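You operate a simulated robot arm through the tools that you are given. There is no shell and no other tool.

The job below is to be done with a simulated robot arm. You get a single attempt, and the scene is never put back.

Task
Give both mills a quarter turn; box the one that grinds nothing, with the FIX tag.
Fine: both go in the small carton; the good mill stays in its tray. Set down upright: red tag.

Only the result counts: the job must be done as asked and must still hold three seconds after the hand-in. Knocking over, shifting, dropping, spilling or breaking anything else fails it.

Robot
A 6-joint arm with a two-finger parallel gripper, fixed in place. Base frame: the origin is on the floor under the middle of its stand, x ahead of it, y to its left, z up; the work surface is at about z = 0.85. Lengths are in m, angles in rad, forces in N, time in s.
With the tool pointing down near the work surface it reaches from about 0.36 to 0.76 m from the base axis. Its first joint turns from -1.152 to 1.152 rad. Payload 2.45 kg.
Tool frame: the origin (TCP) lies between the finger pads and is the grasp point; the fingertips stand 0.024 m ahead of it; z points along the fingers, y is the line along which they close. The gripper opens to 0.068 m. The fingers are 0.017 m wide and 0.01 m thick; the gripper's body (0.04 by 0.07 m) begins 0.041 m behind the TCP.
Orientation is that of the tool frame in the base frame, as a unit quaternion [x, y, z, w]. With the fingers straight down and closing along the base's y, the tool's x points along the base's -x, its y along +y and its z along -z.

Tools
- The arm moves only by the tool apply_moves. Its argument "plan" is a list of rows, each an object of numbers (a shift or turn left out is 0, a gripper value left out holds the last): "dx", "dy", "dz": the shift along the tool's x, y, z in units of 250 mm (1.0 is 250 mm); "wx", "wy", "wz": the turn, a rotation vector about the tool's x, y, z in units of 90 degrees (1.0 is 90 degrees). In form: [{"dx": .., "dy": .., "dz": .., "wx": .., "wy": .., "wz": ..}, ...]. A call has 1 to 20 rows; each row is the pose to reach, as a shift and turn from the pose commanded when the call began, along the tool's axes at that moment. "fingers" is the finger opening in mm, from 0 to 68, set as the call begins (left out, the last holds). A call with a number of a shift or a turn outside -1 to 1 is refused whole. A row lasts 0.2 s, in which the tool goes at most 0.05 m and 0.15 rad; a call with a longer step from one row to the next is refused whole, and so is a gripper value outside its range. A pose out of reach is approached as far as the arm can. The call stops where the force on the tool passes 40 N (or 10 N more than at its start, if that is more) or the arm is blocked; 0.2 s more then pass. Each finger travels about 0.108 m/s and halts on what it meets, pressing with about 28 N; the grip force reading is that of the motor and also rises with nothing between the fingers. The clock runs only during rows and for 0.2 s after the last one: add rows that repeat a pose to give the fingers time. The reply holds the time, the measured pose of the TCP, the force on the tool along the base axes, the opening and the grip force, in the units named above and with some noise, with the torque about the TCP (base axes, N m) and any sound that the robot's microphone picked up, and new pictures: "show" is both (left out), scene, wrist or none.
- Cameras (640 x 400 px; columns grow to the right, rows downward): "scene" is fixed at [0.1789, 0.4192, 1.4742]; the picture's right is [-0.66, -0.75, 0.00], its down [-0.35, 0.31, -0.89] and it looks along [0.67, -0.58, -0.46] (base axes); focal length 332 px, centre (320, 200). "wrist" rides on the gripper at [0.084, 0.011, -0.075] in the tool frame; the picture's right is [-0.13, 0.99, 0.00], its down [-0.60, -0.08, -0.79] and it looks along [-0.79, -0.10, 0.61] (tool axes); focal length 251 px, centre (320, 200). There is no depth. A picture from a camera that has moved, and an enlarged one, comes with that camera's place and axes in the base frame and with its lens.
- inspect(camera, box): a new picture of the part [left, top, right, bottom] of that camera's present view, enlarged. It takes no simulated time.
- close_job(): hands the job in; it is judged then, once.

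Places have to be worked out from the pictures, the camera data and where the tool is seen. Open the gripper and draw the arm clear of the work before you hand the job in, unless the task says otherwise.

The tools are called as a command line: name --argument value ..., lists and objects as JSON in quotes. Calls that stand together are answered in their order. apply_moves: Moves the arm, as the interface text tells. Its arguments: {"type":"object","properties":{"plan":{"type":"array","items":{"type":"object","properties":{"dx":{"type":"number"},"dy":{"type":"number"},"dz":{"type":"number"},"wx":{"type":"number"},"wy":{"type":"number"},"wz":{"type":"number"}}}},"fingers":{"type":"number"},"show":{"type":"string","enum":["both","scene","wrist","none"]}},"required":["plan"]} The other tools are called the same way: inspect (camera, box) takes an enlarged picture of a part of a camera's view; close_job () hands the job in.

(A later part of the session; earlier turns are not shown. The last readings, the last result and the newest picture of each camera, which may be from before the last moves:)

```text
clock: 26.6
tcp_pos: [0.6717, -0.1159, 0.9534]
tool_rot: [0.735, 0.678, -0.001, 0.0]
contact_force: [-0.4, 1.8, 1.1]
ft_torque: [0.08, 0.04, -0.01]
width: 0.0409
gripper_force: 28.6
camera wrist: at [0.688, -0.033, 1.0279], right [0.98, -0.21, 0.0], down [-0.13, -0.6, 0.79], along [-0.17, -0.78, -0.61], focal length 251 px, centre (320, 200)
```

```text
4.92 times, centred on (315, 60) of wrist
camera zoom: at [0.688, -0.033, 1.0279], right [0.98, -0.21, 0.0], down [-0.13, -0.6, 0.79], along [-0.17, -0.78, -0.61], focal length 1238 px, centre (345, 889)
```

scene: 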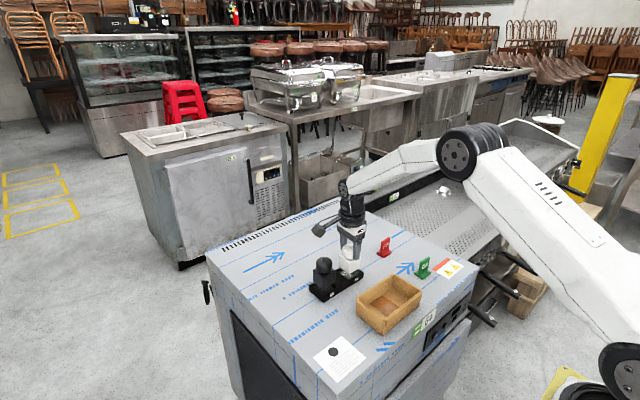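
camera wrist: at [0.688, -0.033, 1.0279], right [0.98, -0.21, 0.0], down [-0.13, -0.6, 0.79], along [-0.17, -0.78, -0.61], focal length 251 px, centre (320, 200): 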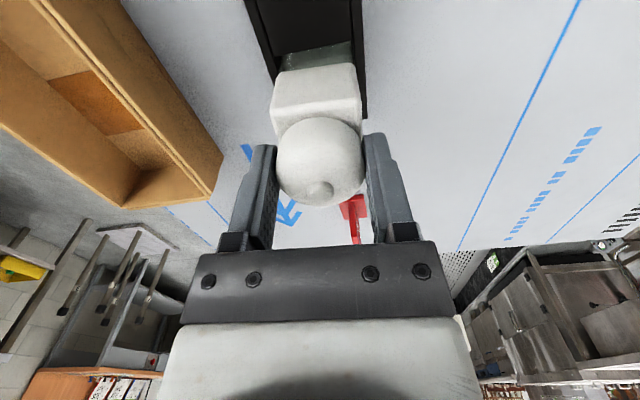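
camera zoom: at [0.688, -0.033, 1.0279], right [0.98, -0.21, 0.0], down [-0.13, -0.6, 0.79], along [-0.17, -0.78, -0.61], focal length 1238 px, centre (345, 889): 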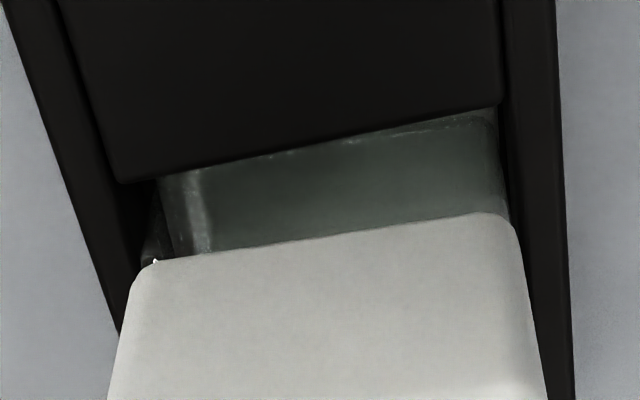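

The light patch is only shadows shifting on the glass, so it proves nothing. So far the black mill only had one long turn ending in a hold, so I'll release the white one (left at about +94°) and test the black with short turns.

apply_moves --plan '[{}, {}, {"dz": -0.05}, {"dz": -0.18}, {"dz": -0.3}, {"dx": 0.17, "dy": -0.009, "dz": -0.3, "wz": -0.02}, {"dx": 0.3516, "dy": -0.0189, "dz": -0.3, "wz": -0.05}, {"dx": 0.3516, "dy": -0.0189, "dz": -0.3, "wz": -0.05}, {"dx": 0.3516, "dy": -0.0189, "dz": -0.16, "wz": -0.05}, {"dx": 0.3516, "dy": -0.0189, "dz": -0.06, "wz": -0.05}, {"dx": 0.3516, "dy": -0.0189, "dz": 0.0, "wz": -0.05}, {"dx": 0.3516, "dy": -0.0189, "dz": 0.0, "wz": -0.05}]' --fingers 68 --show "both"

inspect --camera "wrist" --box '[180, 0, 460, 215]'

```text
clock: 29.2
tcp_pos: [0.6726, -0.0267, 0.9552]
tool_rot: [0.707, 0.707, 0.0, 0.0]
contact_force: [0.0, 0.6, 0.4]
ft_torque: [-0.01, -0.01, 0.0]
width: 0.0681
gripper_force: 0.1
camera wrist: at [0.6831, 0.0573, 1.0299], right [0.99, -0.13, 0.0], down [-0.08, -0.6, 0.79], along [-0.1, -0.79, -0.61], focal length 251 px, centre (320, 200)
```

scene: 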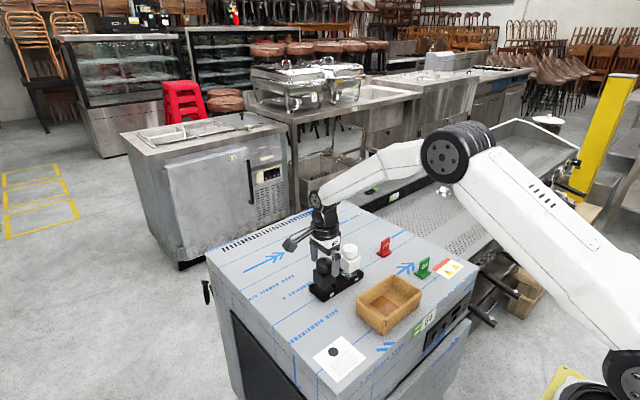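
wrist: 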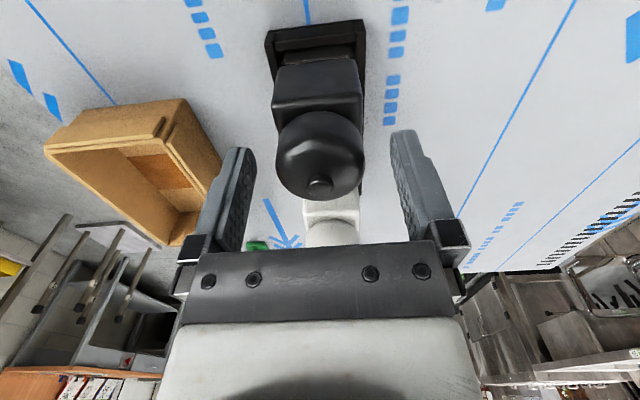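

```text
1.86 times, centred on (320, 108) of wrist
camera zoom: at [0.6831, 0.0573, 1.0299], right [0.99, -0.13, 0.0], down [-0.08, -0.6, 0.79], along [-0.1, -0.79, -0.61], focal length 468 px, centre (320, 372)
```

zoom: 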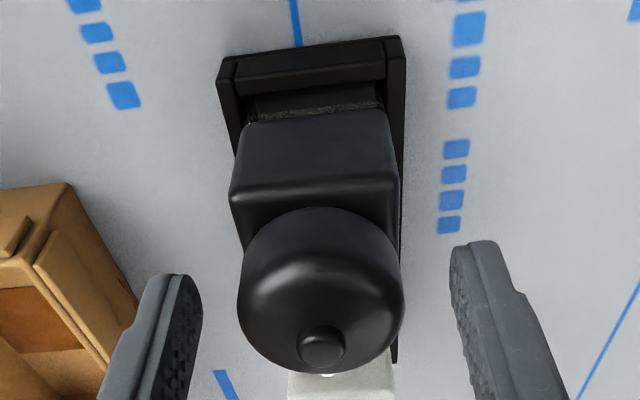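

The black head is centred again. I'll close on it and do short turns back while reading torque and sound after each.

apply_moves --plan '[{}, {}, {}]' --fingers 0 --show "none"

apply_moves --plan '[{"wz": -0.09}]' --fingers 0 --show "none"

apply_moves --plan '[{"wz": -0.09}]' --fingers 0 --show "none"

apply_moves --plan '[{"wz": -0.09}]' --fingers 0 --show "none"

apply_moves --plan '[{"wz": -0.09}]' --fingers 0 --show "none"

apply_moves --plan '[{"wz": -0.09}, {"wz": -0.18}, {"wz": -0.27}, {"wz": -0.36}, {"wz": -0.45}, {"wz": -0.54}, {"wz": -0.63}]' --fingers 0 --show "none"

```text
clock: 30.0
tcp_pos: [0.6718, -0.0262, 0.9561]
tool_rot: [0.708, 0.707, 0.0, 0.0]
contact_force: [0.7, 0.4, 0.1]
ft_torque: [-0.03, -0.07, 0.02]
width: 0.0409
gripper_force: 27.9
```

```text
clock: 30.4
tcp_pos: [0.6734, -0.027, 0.9546]
tool_rot: [0.654, 0.756, -0.001, 0.0]
contact_force: [-0.5, 0.6, 2.9]
ft_torque: [0.01, 0.14, -0.04]
width: 0.0408
gripper_force: 27.8
```

```text
clock: 30.8
tcp_pos: [0.6727, -0.0275, 0.9547]
tool_rot: [0.6, 0.8, -0.001, 0.0]
contact_force: [-1.8, -0.1, 7.0]
ft_torque: [0.0, 0.33, 0.04]
width: 0.041
gripper_force: 27.9
```

```text
clock: 31.2
tcp_pos: [0.6727, -0.0258, 0.9556]
tool_rot: [0.541, 0.841, 0.001, 0.0]
contact_force: [-2.1, 2.1, 11.2]
ft_torque: [0.13, 0.4, -0.01]
width: 0.0408
gripper_force: 28.2
```

```text
clock: 31.6
tcp_pos: [0.6725, -0.0272, 0.9546]
tool_rot: [0.48, 0.877, 0.001, 0.002]
contact_force: [-2.5, 3.0, 13.5]
ft_torque: [0.15, 0.47, 0.03]
width: 0.0409
gripper_force: 28.0
```

```text
clock: 33.2
tcp_pos: [0.6737, -0.0264, 0.9547]
tool_rot: [0.006, 1.0, 0.0, 0.001]
contact_force: [6.2, 7.6, 15.9]
ft_torque: [0.41, -0.45, 0.0]
width: 0.041
gripper_force: 28.0
```

The black mill built up 16 N of upward force on the tool during this reverse turn, while the white one stayed near zero. I'll look before moving anything else.

inspect --camera "scene" --box '[300, 235, 380, 310]'

inspect --camera "wrist" --box '[180, 0, 460, 215]'

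inspect --camera "scene" --box '[308, 260, 340, 300]'

```text
5.33 times, centred on (340, 272) of scene
camera zoom: at [0.1786, 0.4194, 1.4742], right [-0.66, -0.75, 0.0], down [-0.35, 0.31, -0.89], along [0.67, -0.58, -0.46], focal length 1772 px, centre (213, -187)
```

zoom: 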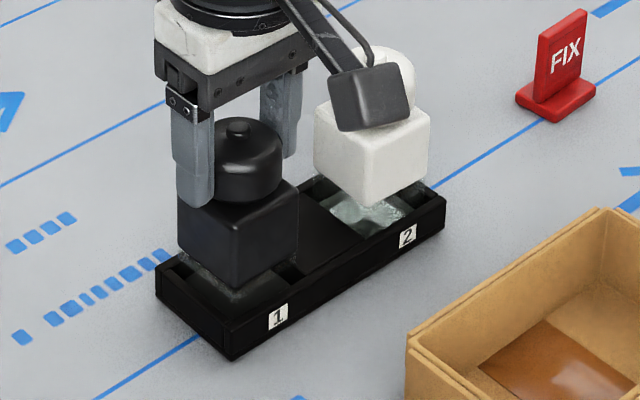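

```text
1.86 times, centred on (320, 108) of wrist
camera zoom: at [0.5883, -0.0149, 1.0286], right [0.14, 0.99, 0.0], down [0.6, -0.09, 0.79], along [0.79, -0.11, -0.61], focal length 468 px, centre (320, 372)
```

zoom: 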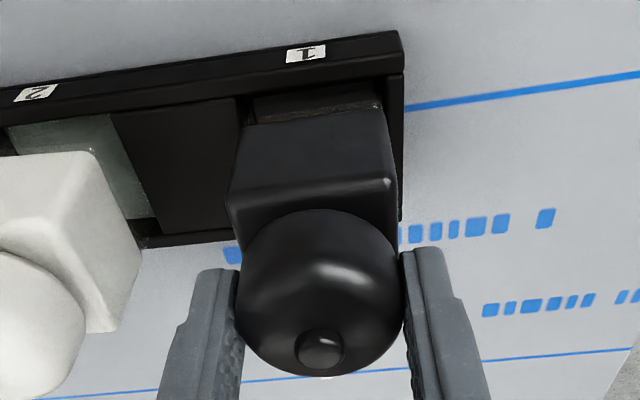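

```text
10.00 times, centred on (324, 280) of scene
camera zoom: at [0.1786, 0.4194, 1.4742], right [-0.66, -0.75, 0.0], down [-0.35, 0.31, -0.89], along [0.67, -0.58, -0.46], focal length 3322 px, centre (280, -600)
```

zoom: 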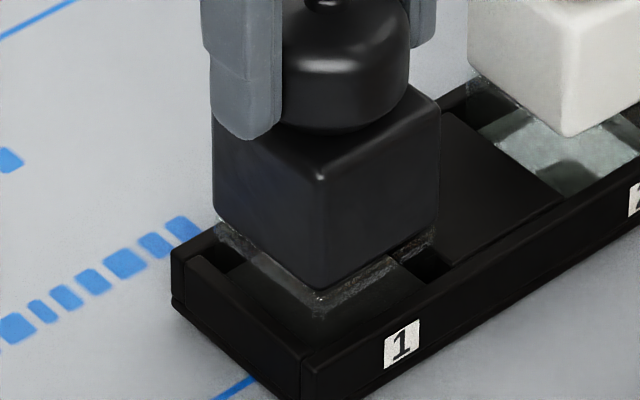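

The black mill looks seated and upright. I'll release it to let any strain relax, then lift clear and compare the two.

apply_moves --plan '[{}, {}, {"dz": -0.05}, {"dz": -0.2}, {"dz": -0.36}, {"dz": -0.425}, {"dz": -0.425}]' --fingers 68 --show "both"

inspect --camera "scene" --box '[300, 235, 380, 310]'

inspect --camera "wrist" --box '[160, 0, 400, 150]'

```text
clock: 34.8
tcp_pos: [0.6723, -0.0287, 1.0599]
tool_rot: [0.008, 1.0, 0.001, 0.0]
contact_force: [-0.1, -0.9, 0.2]
ft_torque: [-0.04, -0.04, 0.0]
width: 0.0679
gripper_force: 0.0
camera wrist: at [0.5882, -0.0175, 1.1347], right [0.14, 0.99, 0.0], down [0.6, -0.09, 0.79], along [0.78, -0.11, -0.61], focal length 251 px, centre (320, 200)
```

scene: 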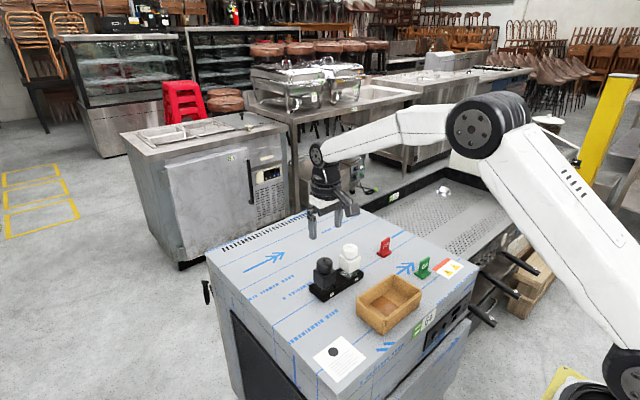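
wrist: 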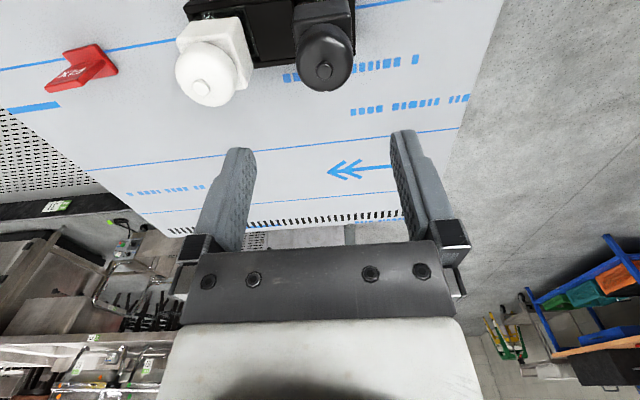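

```text
5.33 times, centred on (340, 272) of scene
camera zoom: at [0.1789, 0.4192, 1.4742], right [-0.66, -0.75, 0.0], down [-0.35, 0.31, -0.89], along [0.67, -0.58, -0.46], focal length 1772 px, centre (213, -187)
```

zoom: 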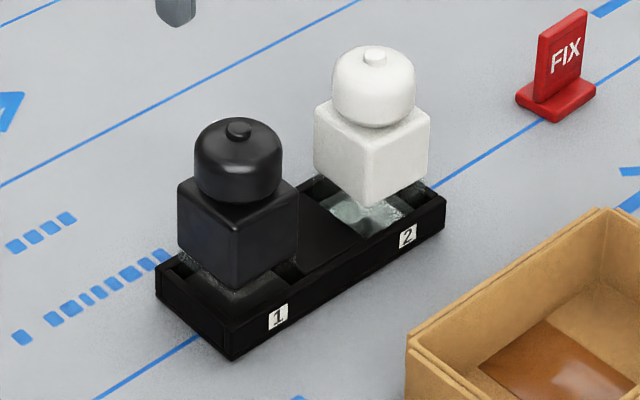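

```text
2.67 times, centred on (280, 75) of wrist
camera zoom: at [0.5882, -0.0175, 1.1347], right [0.14, 0.99, 0.0], down [0.6, -0.09, 0.79], along [0.78, -0.11, -0.61], focal length 670 px, centre (427, 533)
```

zoom: 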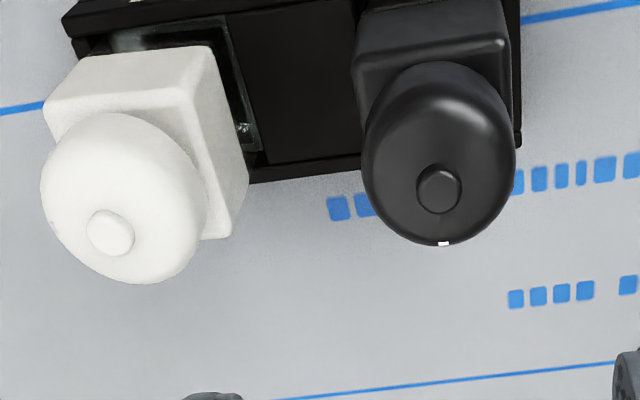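

Both mills turn freely with no static torque, and the vertical force was probably just a slightly misaligned grip. The pocket slack means neither head may have passed a full 90° relative to its body, so I'll re-turn the black head past 90°, listening closely.

inspect --camera "scene" --box '[308, 255, 344, 303]'

apply_moves --plan '[{"dz": 0.12}, {"dz": 0.24}, {"dz": 0.34}, {"dz": 0.4}, {"dz": 0.425}, {"dz": 0.425}]' --fingers 68 --show "none"

apply_moves --plan '[{}, {}, {}]' --fingers 0 --show "none"

apply_moves --plan '[{"wz": 0.09}, {"wz": 0.18}, {"wz": 0.27}, {"wz": 0.36}, {"wz": 0.45}]' --fingers 0 --show "none"

inspect --camera "scene" --box '[308, 255, 344, 303]'

```text
8.33 times, centred on (326, 279) of scene
camera zoom: at [0.1789, 0.4192, 1.4742], right [-0.66, -0.75, 0.0], down [-0.35, 0.31, -0.89], along [0.67, -0.58, -0.46], focal length 2769 px, centre (270, -458)
```

zoom: 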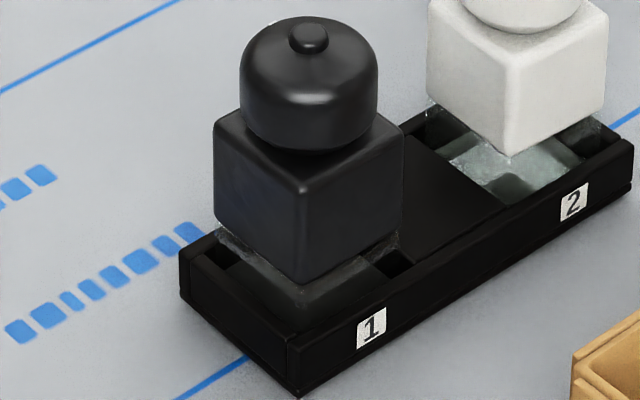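

```text
clock: 36.2
tcp_pos: [0.6741, -0.0284, 0.9548]
tool_rot: [0.008, 1.0, 0.0, 0.0]
contact_force: [0.0, 0.3, 0.7]
ft_torque: [-0.02, -0.01, 0.01]
width: 0.0679
gripper_force: 0.1
```

```text
clock: 37.0
tcp_pos: [0.6743, -0.0276, 0.9553]
tool_rot: [0.008, 1.0, 0.0, 0.0]
contact_force: [0.0, 1.1, 0.9]
ft_torque: [0.09, -0.06, 0.04]
width: 0.041
gripper_force: 27.5
```

```text
clock: 38.2
tcp_pos: [0.6732, -0.0281, 0.9547]
tool_rot: [0.354, 0.935, -0.001, 0.001]
contact_force: [2.1, -2.1, 7.8]
ft_torque: [-0.27, 0.1, 0.0]
width: 0.041
gripper_force: 27.9
```

```text
8.33 times, centred on (326, 279) of scene
camera zoom: at [0.1787, 0.4192, 1.4743], right [-0.66, -0.75, 0.0], down [-0.35, 0.31, -0.89], along [0.67, -0.58, -0.46], focal length 2769 px, centre (270, -458)
```

zoom: 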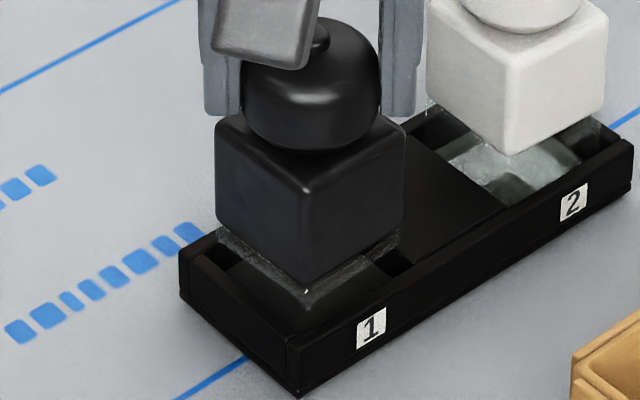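

At +45° the black body did not follow the head; it only tilted very slightly. I'll continue to +90° and beyond in short steps, listening.

apply_moves --plan '[{"wz": 0.09}, {"wz": 0.18}, {"wz": 0.27}, {"wz": 0.36}, {"wz": 0.45}, {"wz": 0.54}]' --fingers 0 --show "none"

apply_moves --plan '[{"wz": 0.06}]' --fingers 0 --show "none"

apply_moves --plan '[{"wz": 0.06}]' --fingers 0 --show "both"

inspect --camera "scene" --box '[308, 255, 344, 303]'

```text
clock: 39.6
tcp_pos: [0.6718, -0.0273, 0.9546]
tool_rot: [0.709, 0.706, 0.0, 0.0]
contact_force: [-7.7, -8.5, 17.5]
ft_torque: [-0.27, 0.53, 0.07]
width: 0.0411
gripper_force: 27.9
```

```text
clock: 40.0
tcp_pos: [0.6729, -0.0268, 0.9544]
tool_rot: [0.74, 0.672, -0.001, 0.0]
contact_force: [-8.0, -8.0, 17.7]
ft_torque: [-0.16, 0.51, 0.02]
width: 0.0411
gripper_force: 28.4
```

```text
clock: 40.4
tcp_pos: [0.6723, -0.0267, 0.9542]
tool_rot: [0.772, 0.636, 0.0, 0.0]
contact_force: [-8.1, -5.9, 15.2]
ft_torque: [-0.06, 0.43, 0.05]
width: 0.0409
gripper_force: 28.3
camera wrist: at [0.6984, 0.0533, 1.0288], right [0.95, -0.31, 0.0], down [-0.19, -0.58, 0.79], along [-0.25, -0.75, -0.61], focal length 251 px, centre (320, 200)
```

scene: 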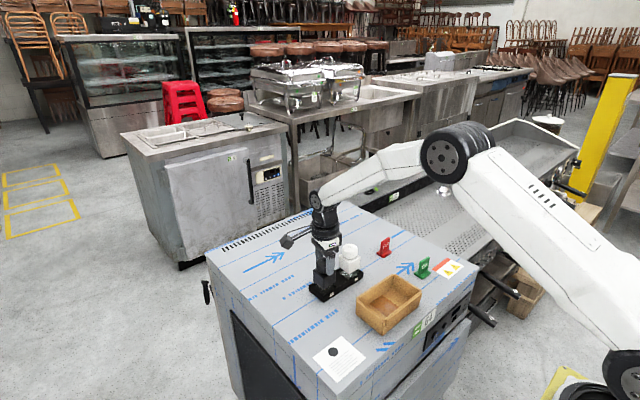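
wrist: 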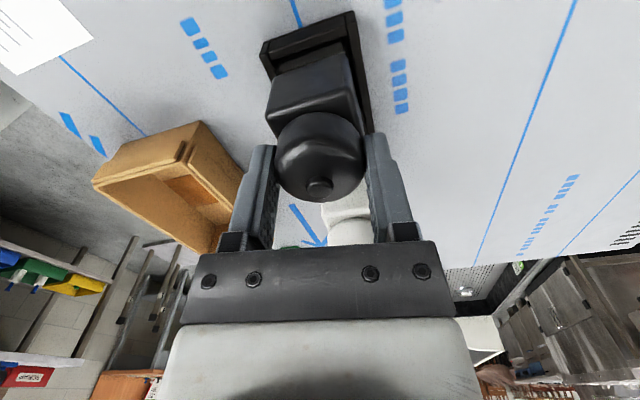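

```text
8.33 times, centred on (326, 279) of scene
camera zoom: at [0.1783, 0.4191, 1.4743], right [-0.66, -0.75, 0.0], down [-0.35, 0.31, -0.89], along [0.67, -0.58, -0.46], focal length 2769 px, centre (270, -458)
```

zoom: 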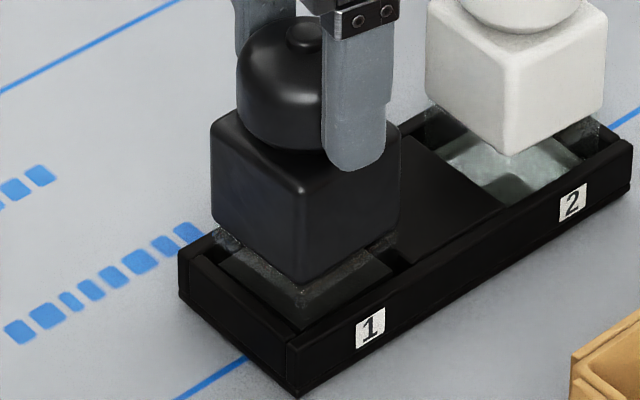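

The black head has now gone about 101° with still no sound. The white one reached only about 94°, minus slack, so I'll release here and take the white head somewhat further as a fair test.

apply_moves --plan '[{}, {}, {"dz": -0.05}, {"dz": -0.18}, {"dz": -0.3}, {"dx": -0.17, "dy": 0.028, "dz": -0.3}, {"dx": -0.3474, "dy": 0.0573, "dz": -0.3}, {"dx": -0.3474, "dy": 0.0573, "dz": -0.3}, {"dx": -0.3474, "dy": 0.0573, "dz": -0.16}, {"dx": -0.3474, "dy": 0.0573, "dz": -0.06}, {"dx": -0.3474, "dy": 0.0573, "dz": 0.0}, {"dx": -0.3474, "dy": 0.0573, "dz": 0.0}]' --fingers 68 --show "wrist"

inspect --camera "scene" --box '[308, 245, 368, 305]'

```text
clock: 43.0
tcp_pos: [0.672, -0.1163, 0.9535]
tool_rot: [0.771, 0.637, -0.001, -0.001]
contact_force: [0.1, 0.5, 0.2]
ft_torque: [-0.01, 0.0, -0.01]
width: 0.0681
gripper_force: 0.1
camera wrist: at [0.6969, -0.0352, 1.0279], right [0.95, -0.31, 0.0], down [-0.19, -0.58, 0.79], along [-0.25, -0.75, -0.61], focal length 251 px, centre (320, 200)
```

wrist: 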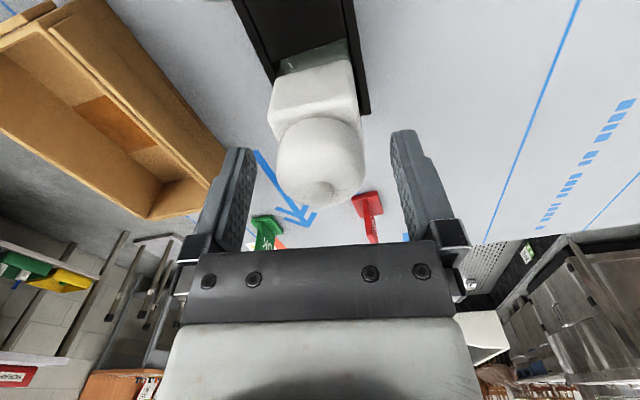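

```text
6.67 times, centred on (338, 275) of scene
camera zoom: at [0.1789, 0.4192, 1.4742], right [-0.66, -0.75, 0.0], down [-0.35, 0.31, -0.89], along [0.67, -0.58, -0.46], focal length 2215 px, centre (200, -300)
```

zoom: 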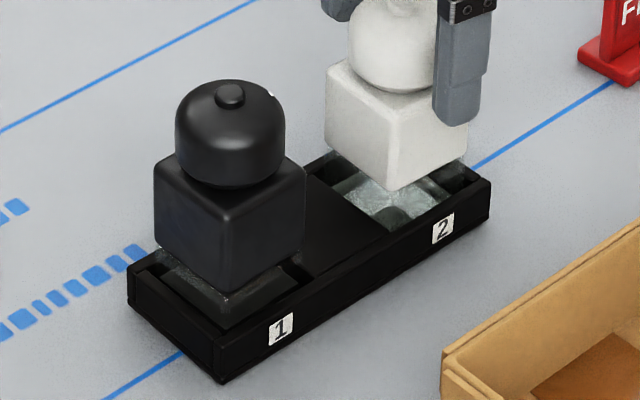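

I'm gripping the white head and turning it further in short steps.

apply_moves --plan '[{}, {}, {}]' --fingers 0 --show "none"

apply_moves --plan '[{"wz": 0.09}]' --fingers 0 --show "none"

apply_moves --plan '[{"wz": 0.09}]' --fingers 0 --show "both"

inspect --camera "scene" --box '[308, 245, 368, 305]'

```text
clock: 43.8
tcp_pos: [0.6703, -0.1158, 0.9542]
tool_rot: [0.77, 0.637, -0.001, 0.0]
contact_force: [0.6, 0.5, 1.2]
ft_torque: [-0.01, -0.05, -0.02]
width: 0.0407
gripper_force: 27.8
```

```text
clock: 44.2
tcp_pos: [0.6717, -0.1161, 0.9535]
tool_rot: [0.814, 0.581, 0.0, 0.001]
contact_force: [-0.8, 1.3, -0.3]
ft_torque: [0.06, -0.02, 0.0]
width: 0.041
gripper_force: 28.1
```

```text
clock: 44.6
tcp_pos: [0.6705, -0.1155, 0.9543]
tool_rot: [0.853, 0.522, 0.001, 0.0]
contact_force: [1.2, 0.9, 0.5]
ft_torque: [0.04, -0.1, 0.05]
width: 0.0409
gripper_force: 27.6
camera wrist: at [0.718, -0.046, 1.028], right [0.82, -0.57, 0.0], down [-0.35, -0.5, 0.79], along [-0.45, -0.65, -0.61], focal length 251 px, centre (320, 200)
```

scene: 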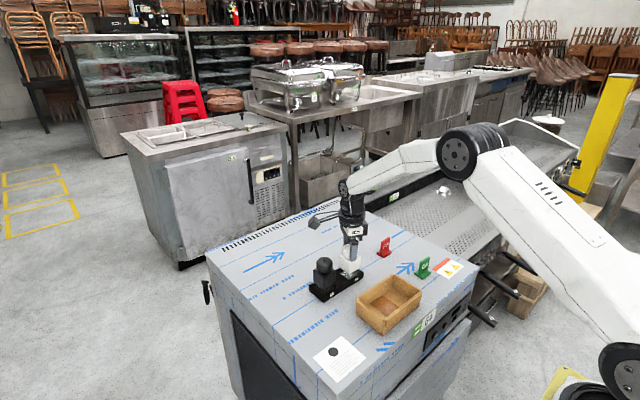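
wrist: 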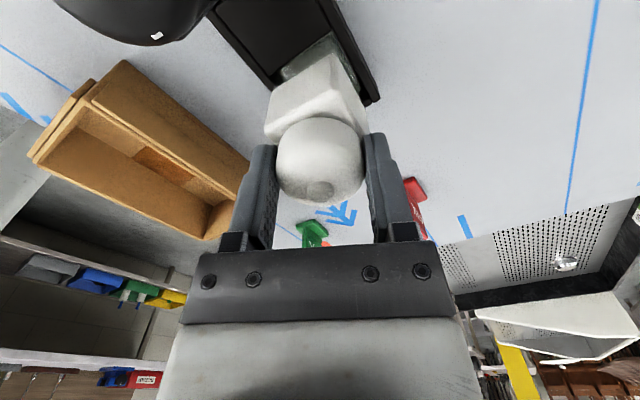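

```text
6.67 times, centred on (338, 275) of scene
camera zoom: at [0.179, 0.4192, 1.4742], right [-0.66, -0.75, 0.0], down [-0.35, 0.31, -0.89], along [0.67, -0.58, -0.46], focal length 2215 px, centre (200, -300)
```

zoom: 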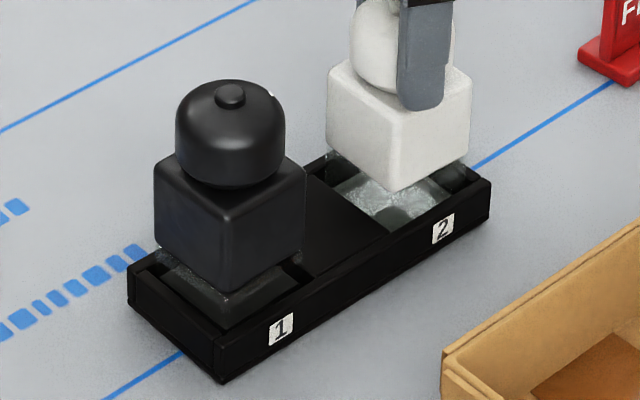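

There's still no sound from white at about 111°. I'll release and back well away so nothing casts a shadow, then examine both chambers at high zoom for ground material.

apply_moves --plan '[{}, {}, {"dz": -0.05}, {"dz": -0.2}, {"dz": -0.36}, {"dz": -0.52}, {"dz": -0.68}, {"dz": -0.68}]' --fingers 68 --show "wrist"

inspect --camera "scene" --box '[336, 268, 364, 286]'

inspect --camera "scene" --box '[308, 280, 340, 300]'

inspect --camera "scene" --box '[308, 245, 368, 305]'

```text
clock: 46.4
tcp_pos: [0.6698, -0.1163, 1.1244]
tool_rot: [0.852, 0.523, 0.0, 0.0]
contact_force: [0.2, -0.4, -0.8]
ft_torque: [0.01, 0.0, 0.0]
width: 0.0679
gripper_force: 0.1
camera wrist: at [0.7176, -0.0467, 1.198], right [0.82, -0.57, 0.0], down [-0.34, -0.5, 0.79], along [-0.45, -0.65, -0.61], focal length 251 px, centre (320, 200)
```

wrist: 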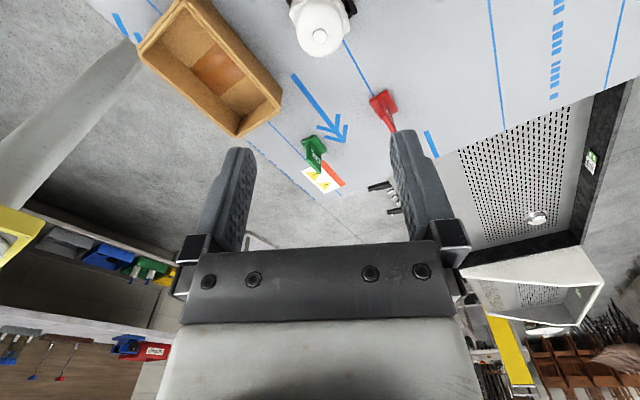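

```text
16.00 times, centred on (350, 277) of scene
camera zoom: at [0.1789, 0.4192, 1.4742], right [-0.66, -0.75, 0.0], down [-0.35, 0.31, -0.89], along [0.67, -0.58, -0.46], focal length 5316 px, centre (-160, -1032)
```

zoom: 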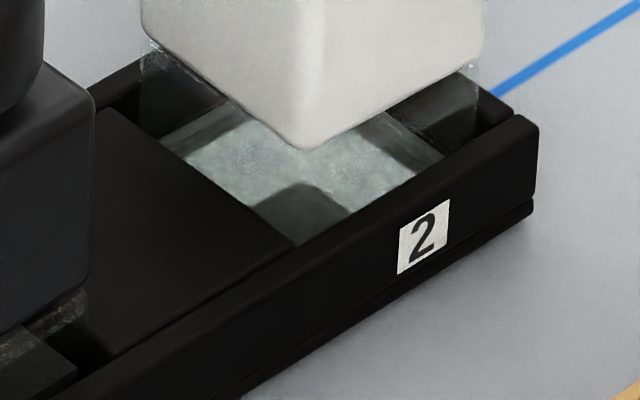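

```text
16.00 times, centred on (324, 290) of scene
camera zoom: at [0.1789, 0.4192, 1.4742], right [-0.66, -0.75, 0.0], down [-0.35, 0.31, -0.89], along [0.67, -0.58, -0.46], focal length 5316 px, centre (256, -1240)
```

zoom: 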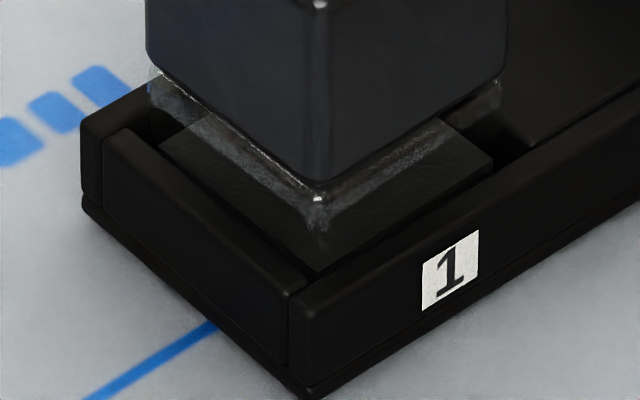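

```text
6.67 times, centred on (338, 275) of scene
camera zoom: at [0.1789, 0.4192, 1.4742], right [-0.66, -0.75, 0.0], down [-0.35, 0.31, -0.89], along [0.67, -0.58, -0.46], focal length 2215 px, centre (200, -300)
```

zoom: 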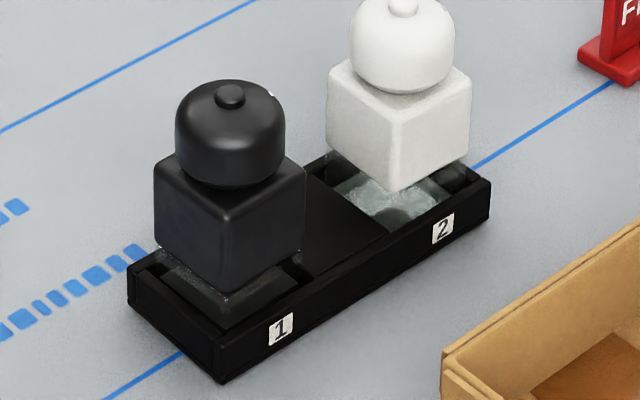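

The light patches are just the chamber floors, with nothing clearly new. The black mill may be sitting slightly tilted, so I'll check its edges closely, along with the heads' marks.

inspect --camera "scene" --box '[306, 252, 342, 302]'

inspect --camera "scene" --box '[332, 240, 368, 290]'

inspect --camera "wrist" --box '[100, 0, 420, 180]'

```text
8.00 times, centred on (324, 277) of scene
camera zoom: at [0.1789, 0.4192, 1.4742], right [-0.66, -0.75, 0.0], down [-0.35, 0.31, -0.89], along [0.67, -0.58, -0.46], focal length 2658 px, centre (288, -416)
```

zoom: 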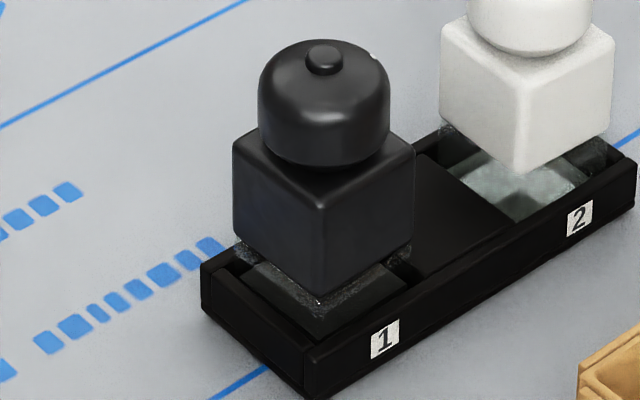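

```text
8.00 times, centred on (350, 265) of scene
camera zoom: at [0.1789, 0.4192, 1.4742], right [-0.66, -0.75, 0.0], down [-0.35, 0.31, -0.89], along [0.67, -0.58, -0.46], focal length 2658 px, centre (80, -320)
```

zoom: 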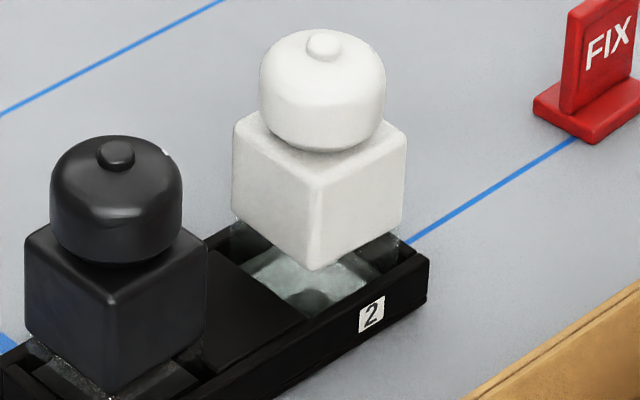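

```text
2.00 times, centred on (260, 90) of wrist
camera zoom: at [0.7176, -0.0467, 1.198], right [0.82, -0.57, 0.0], down [-0.34, -0.5, 0.79], along [-0.45, -0.65, -0.61], focal length 503 px, centre (440, 420)
```

zoom: 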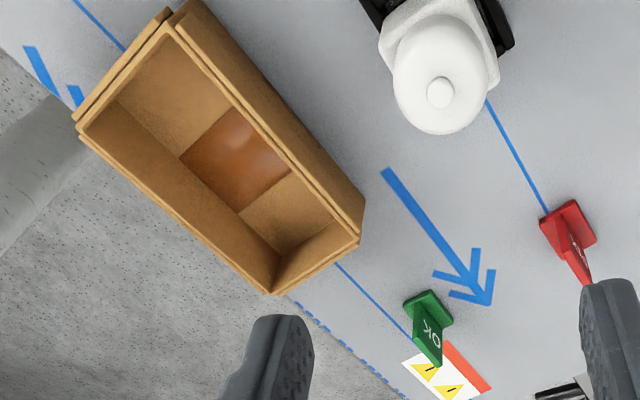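

Neither sound nor static torque separates them, but the body's reaction can. With real grinding resistance, the square body should get dragged to the slack limit of its pocket with each turn direction. I'll test this on the white mill first: re-grip, take a baseline picture, turn back 30°, then forward 30°.

apply_moves --plan '[{"dz": 0.16}, {"dz": 0.32}, {"dz": 0.48}, {"dz": 0.58}, {"dz": 0.65}, {"dz": 0.68}, {"dz": 0.68}]' --fingers 68 --show "none"

apply_moves --plan '[{}, {}, {}]' --fingers 0 --show "none"

inspect --camera "scene" --box '[332, 260, 368, 282]'

apply_moves --plan '[{"wz": -0.09}, {"wz": -0.18}, {"wz": -0.27}, {"wz": -0.36}]' --fingers 0 --show "none"

inspect --camera "scene" --box '[332, 260, 368, 282]'

apply_moves --plan '[{"wz": 0.09}, {"wz": 0.18}, {"wz": 0.27}, {"wz": 0.36}]' --fingers 0 --show "none"

inspect --camera "scene" --box '[332, 260, 368, 282]'

```text
clock: 48.0
tcp_pos: [0.6698, -0.1153, 0.9516]
tool_rot: [0.853, 0.522, 0.0, 0.0]
contact_force: [0.9, 0.3, -0.4]
ft_torque: [-0.02, 0.0, 0.04]
width: 0.0685
gripper_force: 0.0
```

```text
clock: 48.8
tcp_pos: [0.6709, -0.1143, 0.9537]
tool_rot: [0.853, 0.522, 0.001, 0.0]
contact_force: [1.5, 0.5, 0.0]
ft_torque: [0.0, -0.06, -0.02]
width: 0.0407
gripper_force: 27.8
```

```text
16.00 times, centred on (350, 271) of scene
camera zoom: at [0.1789, 0.4192, 1.4742], right [-0.66, -0.75, 0.0], down [-0.35, 0.31, -0.89], along [0.67, -0.58, -0.46], focal length 5316 px, centre (-160, -936)
```

zoom: 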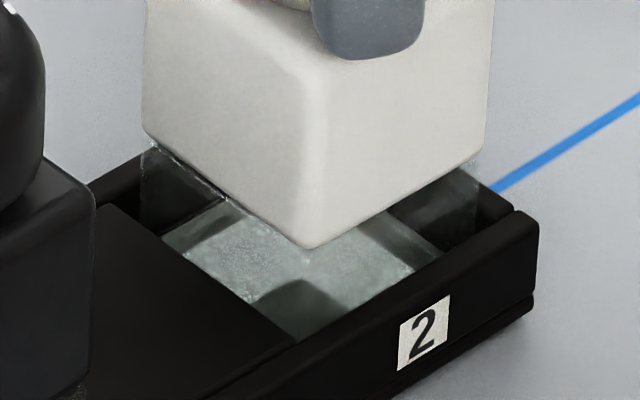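

```text
clock: 49.8
tcp_pos: [0.6705, -0.1157, 0.9527]
tool_rot: [0.672, 0.741, 0.001, -0.001]
contact_force: [0.7, 1.0, -0.1]
ft_torque: [0.05, -0.01, 0.0]
width: 0.041
gripper_force: 28.4
```

```text
16.00 times, centred on (350, 271) of scene
camera zoom: at [0.1789, 0.4192, 1.4742], right [-0.66, -0.75, 0.0], down [-0.35, 0.31, -0.89], along [0.67, -0.58, -0.46], focal length 5316 px, centre (-160, -936)
```

zoom: 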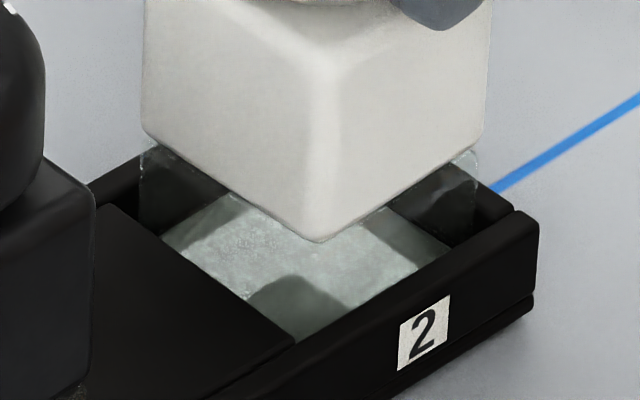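

```text
clock: 50.8
tcp_pos: [0.671, -0.1159, 0.9546]
tool_rot: [0.853, 0.522, 0.0, 0.0]
contact_force: [1.0, -0.3, 0.3]
ft_torque: [-0.02, -0.05, 0.03]
width: 0.041
gripper_force: 27.9
```

```text
16.00 times, centred on (350, 271) of scene
camera zoom: at [0.1789, 0.4192, 1.4742], right [-0.66, -0.75, 0.0], down [-0.35, 0.31, -0.89], along [0.67, -0.58, -0.46], focal length 5316 px, centre (-160, -936)
```

zoom: 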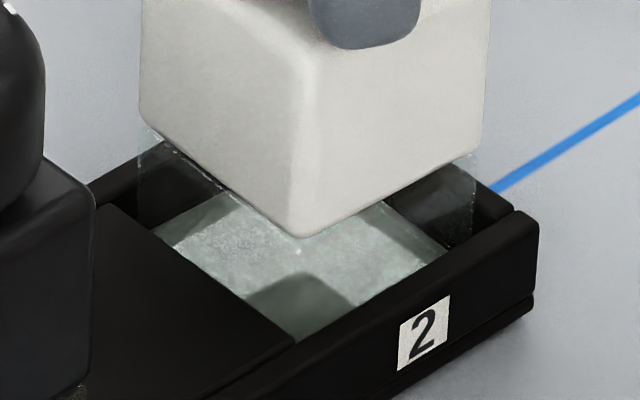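

This is a clear result for the white mill: its body was dragged counter-clockwise on the back turn and clockwise on the forward turn, several degrees each way, so it has real grinding resistance. I'll release it, move over the black mill and get a precise centre for the same test.

apply_moves --plan '[{}, {}, {"dz": -0.05}, {"dz": -0.2}, {"dz": -0.36}, {"dz": -0.42}, {"dx": 0.08, "dy": -0.04, "dz": -0.42, "wz": -0.075}, {"dx": 0.16, "dy": -0.08, "dz": -0.42, "wz": -0.15}, {"dx": 0.24, "dy": -0.12, "dz": -0.42, "wz": -0.225}, {"dx": 0.3183, "dy": -0.1577, "dz": -0.42, "wz": -0.3}, {"dx": 0.3183, "dy": -0.1577, "dz": -0.42, "wz": -0.3}]' --fingers 68 --show "wrist"

inspect --camera "wrist" --box '[240, 20, 400, 120]'

inspect --camera "scene" --box '[308, 245, 368, 305]'

```text
clock: 53.2
tcp_pos: [0.6708, -0.0264, 1.0581]
tool_rot: [0.707, 0.708, 0.001, 0.0]
contact_force: [1.0, 0.3, 0.7]
ft_torque: [-0.01, 0.0, 0.01]
width: 0.0681
gripper_force: 0.1
camera wrist: at [0.6816, 0.0579, 1.1325], right [0.99, -0.13, 0.0], down [-0.08, -0.6, 0.79], along [-0.1, -0.79, -0.61], focal length 251 px, centre (320, 200)
```

wrist: 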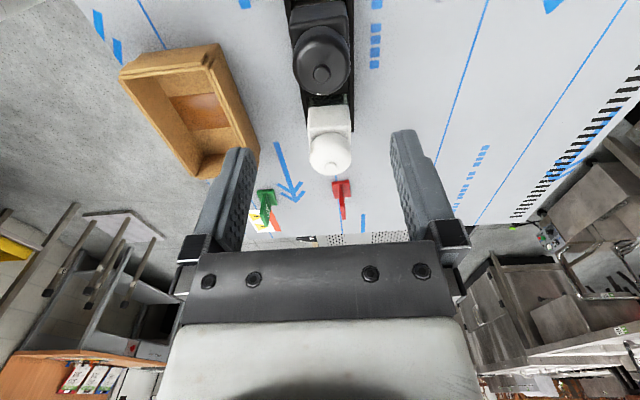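

```text
4.00 times, centred on (320, 70) of wrist
camera zoom: at [0.6816, 0.0579, 1.1325], right [0.99, -0.13, 0.0], down [-0.08, -0.6, 0.79], along [-0.1, -0.79, -0.61], focal length 1006 px, centre (320, 720)
```

zoom: 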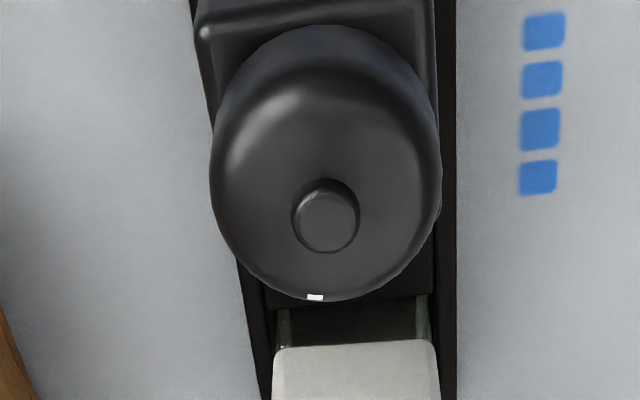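

```text
6.67 times, centred on (338, 275) of scene
camera zoom: at [0.1789, 0.4192, 1.4742], right [-0.66, -0.75, 0.0], down [-0.35, 0.31, -0.89], along [0.67, -0.58, -0.46], focal length 2215 px, centre (200, -300)
```

zoom: 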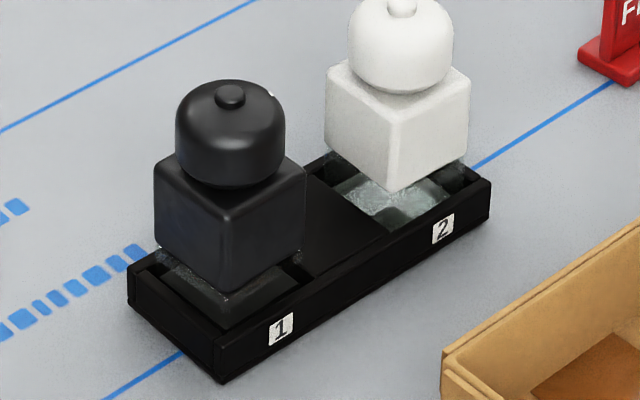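

The black head is centred at (0.672, -0.026), matching the tool. I'm running the identical test: grip, baseline picture, back 30°, forward 30°.

apply_moves --plan '[{"dz": 0.12}, {"dz": 0.24}, {"dz": 0.34}, {"dz": 0.4}, {"dz": 0.42}, {"dz": 0.42}]' --fingers 68 --show "none"

apply_moves --plan '[{}, {}, {}]' --fingers 0 --show "none"

inspect --camera "scene" --box '[306, 273, 342, 295]'

apply_moves --plan '[{"wz": -0.09}, {"wz": -0.18}, {"wz": -0.27}, {"wz": -0.36}]' --fingers 0 --show "none"

inspect --camera "scene" --box '[306, 273, 342, 295]'

apply_moves --plan '[{"wz": 0.09}, {"wz": 0.18}, {"wz": 0.27}, {"wz": 0.36}]' --fingers 0 --show "none"

inspect --camera "scene" --box '[306, 273, 342, 295]'

```text
clock: 54.6
tcp_pos: [0.6704, -0.0266, 0.9524]
tool_rot: [0.707, 0.707, 0.0, -0.001]
contact_force: [-0.1, 0.6, -0.3]
ft_torque: [0.02, 0.03, -0.01]
width: 0.068
gripper_force: 0.1
```

```text
clock: 55.4
tcp_pos: [0.6706, -0.0268, 0.9528]
tool_rot: [0.707, 0.707, 0.0, -0.001]
contact_force: [1.7, 0.9, -0.2]
ft_torque: [-0.07, -0.09, -0.02]
width: 0.0407
gripper_force: 27.8
```

```text
16.00 times, centred on (324, 284) of scene
camera zoom: at [0.1789, 0.4192, 1.4742], right [-0.66, -0.75, 0.0], down [-0.35, 0.31, -0.89], along [0.67, -0.58, -0.46], focal length 5316 px, centre (256, -1144)
```

zoom: 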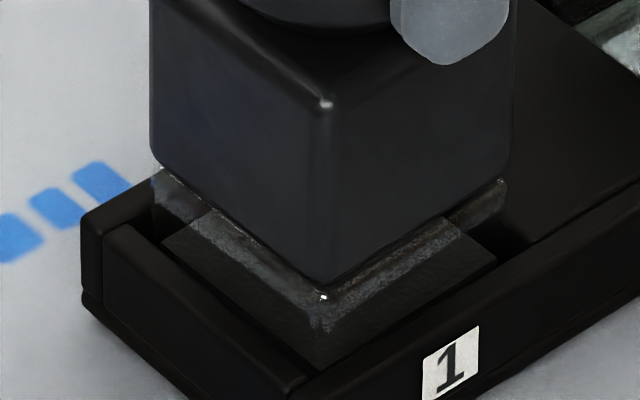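

```text
clock: 56.4
tcp_pos: [0.6714, -0.0273, 0.9532]
tool_rot: [0.48, 0.877, 0.0, 0.0]
contact_force: [-0.1, -1.0, -0.2]
ft_torque: [-0.1, 0.01, 0.01]
width: 0.0408
gripper_force: 27.8
```

```text
16.00 times, centred on (324, 284) of scene
camera zoom: at [0.1789, 0.4192, 1.4742], right [-0.66, -0.75, 0.0], down [-0.35, 0.31, -0.89], along [0.67, -0.58, -0.46], focal length 5316 px, centre (256, -1144)
```

zoom: 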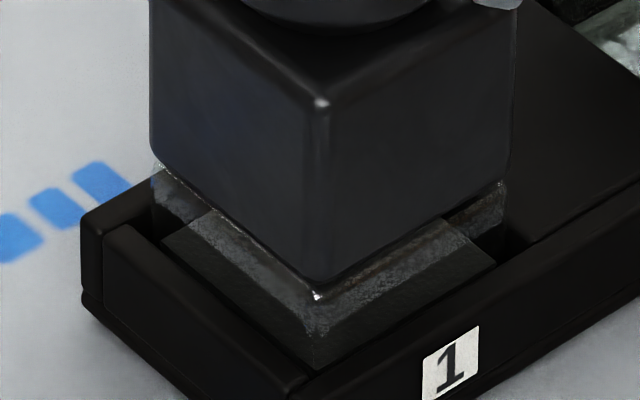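

```text
clock: 57.4
tcp_pos: [0.6706, -0.0259, 0.9548]
tool_rot: [0.707, 0.707, 0.0, 0.0]
contact_force: [-1.2, -4.6, 0.0]
ft_torque: [-0.36, 0.11, 0.0]
width: 0.0407
gripper_force: 27.7
```

```text
16.00 times, centred on (324, 284) of scene
camera zoom: at [0.1789, 0.4191, 1.4743], right [-0.66, -0.75, 0.0], down [-0.35, 0.31, -0.89], along [0.67, -0.58, -0.46], focal length 5316 px, centre (256, -1144)
```

zoom: 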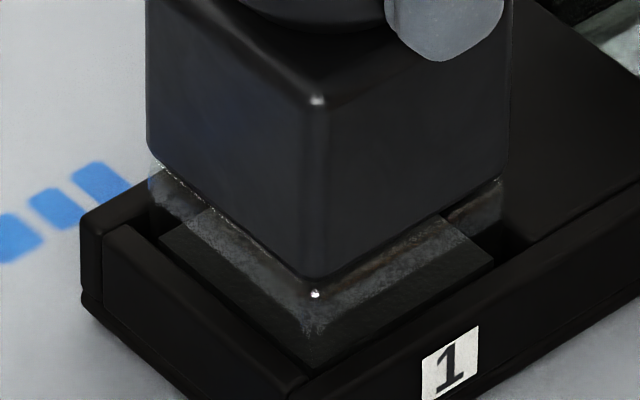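

The black mill behaves differently: its body didn't follow the head in either direction. To make this more certain I'll lift the black mill just 4 mm, still inside its pocket, so base friction is gone. That lets me read its weight and repeat the turns.

apply_moves --plan '[{"dz": -0.008}, {"dz": -0.016}, {"dz": -0.016}]' --fingers 0 --show "none"

inspect --camera "scene" --box '[306, 273, 342, 295]'

apply_moves --plan '[{"wz": -0.09}, {"wz": -0.18}, {"wz": -0.27}, {"wz": -0.36}]' --fingers 0 --show "none"

inspect --camera "scene" --box '[306, 273, 342, 295]'

apply_moves --plan '[{"wz": 0.09}, {"wz": 0.18}, {"wz": 0.27}, {"wz": 0.36}]' --fingers 0 --show "none"

inspect --camera "scene" --box '[306, 273, 342, 295]'

```text
clock: 58.2
tcp_pos: [0.6713, -0.0251, 0.9577]
tool_rot: [0.707, 0.707, 0.0, 0.0]
contact_force: [0.0, -3.1, -3.0]
ft_torque: [-0.26, 0.04, 0.02]
width: 0.0406
gripper_force: 28.4
```

```text
16.00 times, centred on (324, 284) of scene
camera zoom: at [0.1789, 0.4192, 1.4742], right [-0.66, -0.75, 0.0], down [-0.35, 0.31, -0.89], along [0.67, -0.58, -0.46], focal length 5316 px, centre (256, -1144)
```

zoom: 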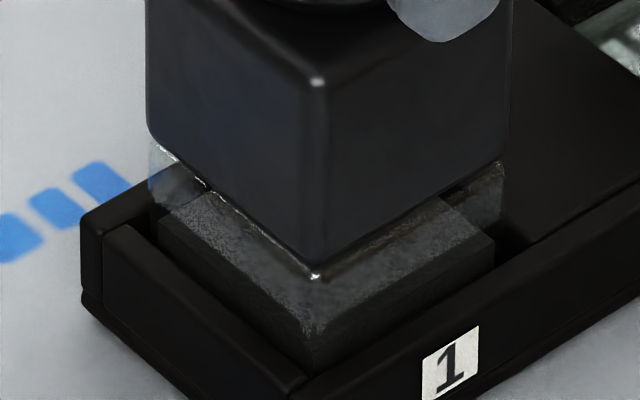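

```text
clock: 59.2
tcp_pos: [0.6719, -0.0257, 0.9588]
tool_rot: [0.48, 0.877, 0.0, 0.0]
contact_force: [0.4, -2.1, -1.1]
ft_torque: [-0.34, -0.03, 0.0]
width: 0.0406
gripper_force: 28.3
```

```text
16.00 times, centred on (324, 284) of scene
camera zoom: at [0.1789, 0.4192, 1.4742], right [-0.66, -0.75, 0.0], down [-0.35, 0.31, -0.89], along [0.67, -0.58, -0.46], focal length 5316 px, centre (256, -1144)
```

zoom: 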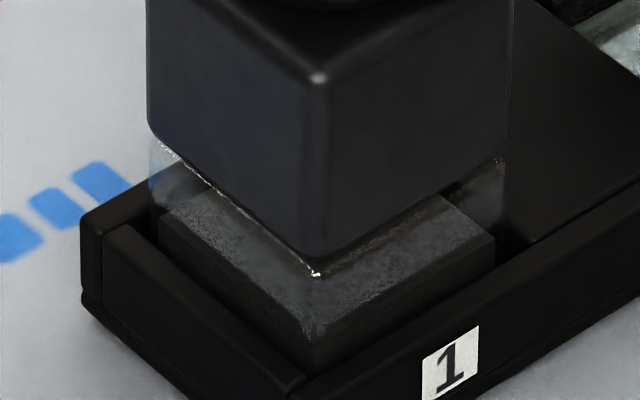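

```text
clock: 60.2
tcp_pos: [0.67, -0.0258, 0.9577]
tool_rot: [0.708, 0.706, 0.0, 0.0]
contact_force: [0.6, -2.6, -1.4]
ft_torque: [-0.15, -0.05, 0.0]
width: 0.0407
gripper_force: 28.3
```

```text
16.00 times, centred on (324, 284) of scene
camera zoom: at [0.1789, 0.4192, 1.4742], right [-0.66, -0.75, 0.0], down [-0.35, 0.31, -0.89], along [0.67, -0.58, -0.46], focal length 5316 px, centre (256, -1144)
```

zoom: 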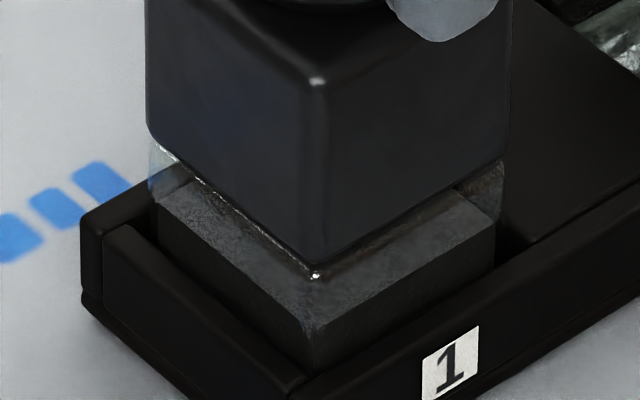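

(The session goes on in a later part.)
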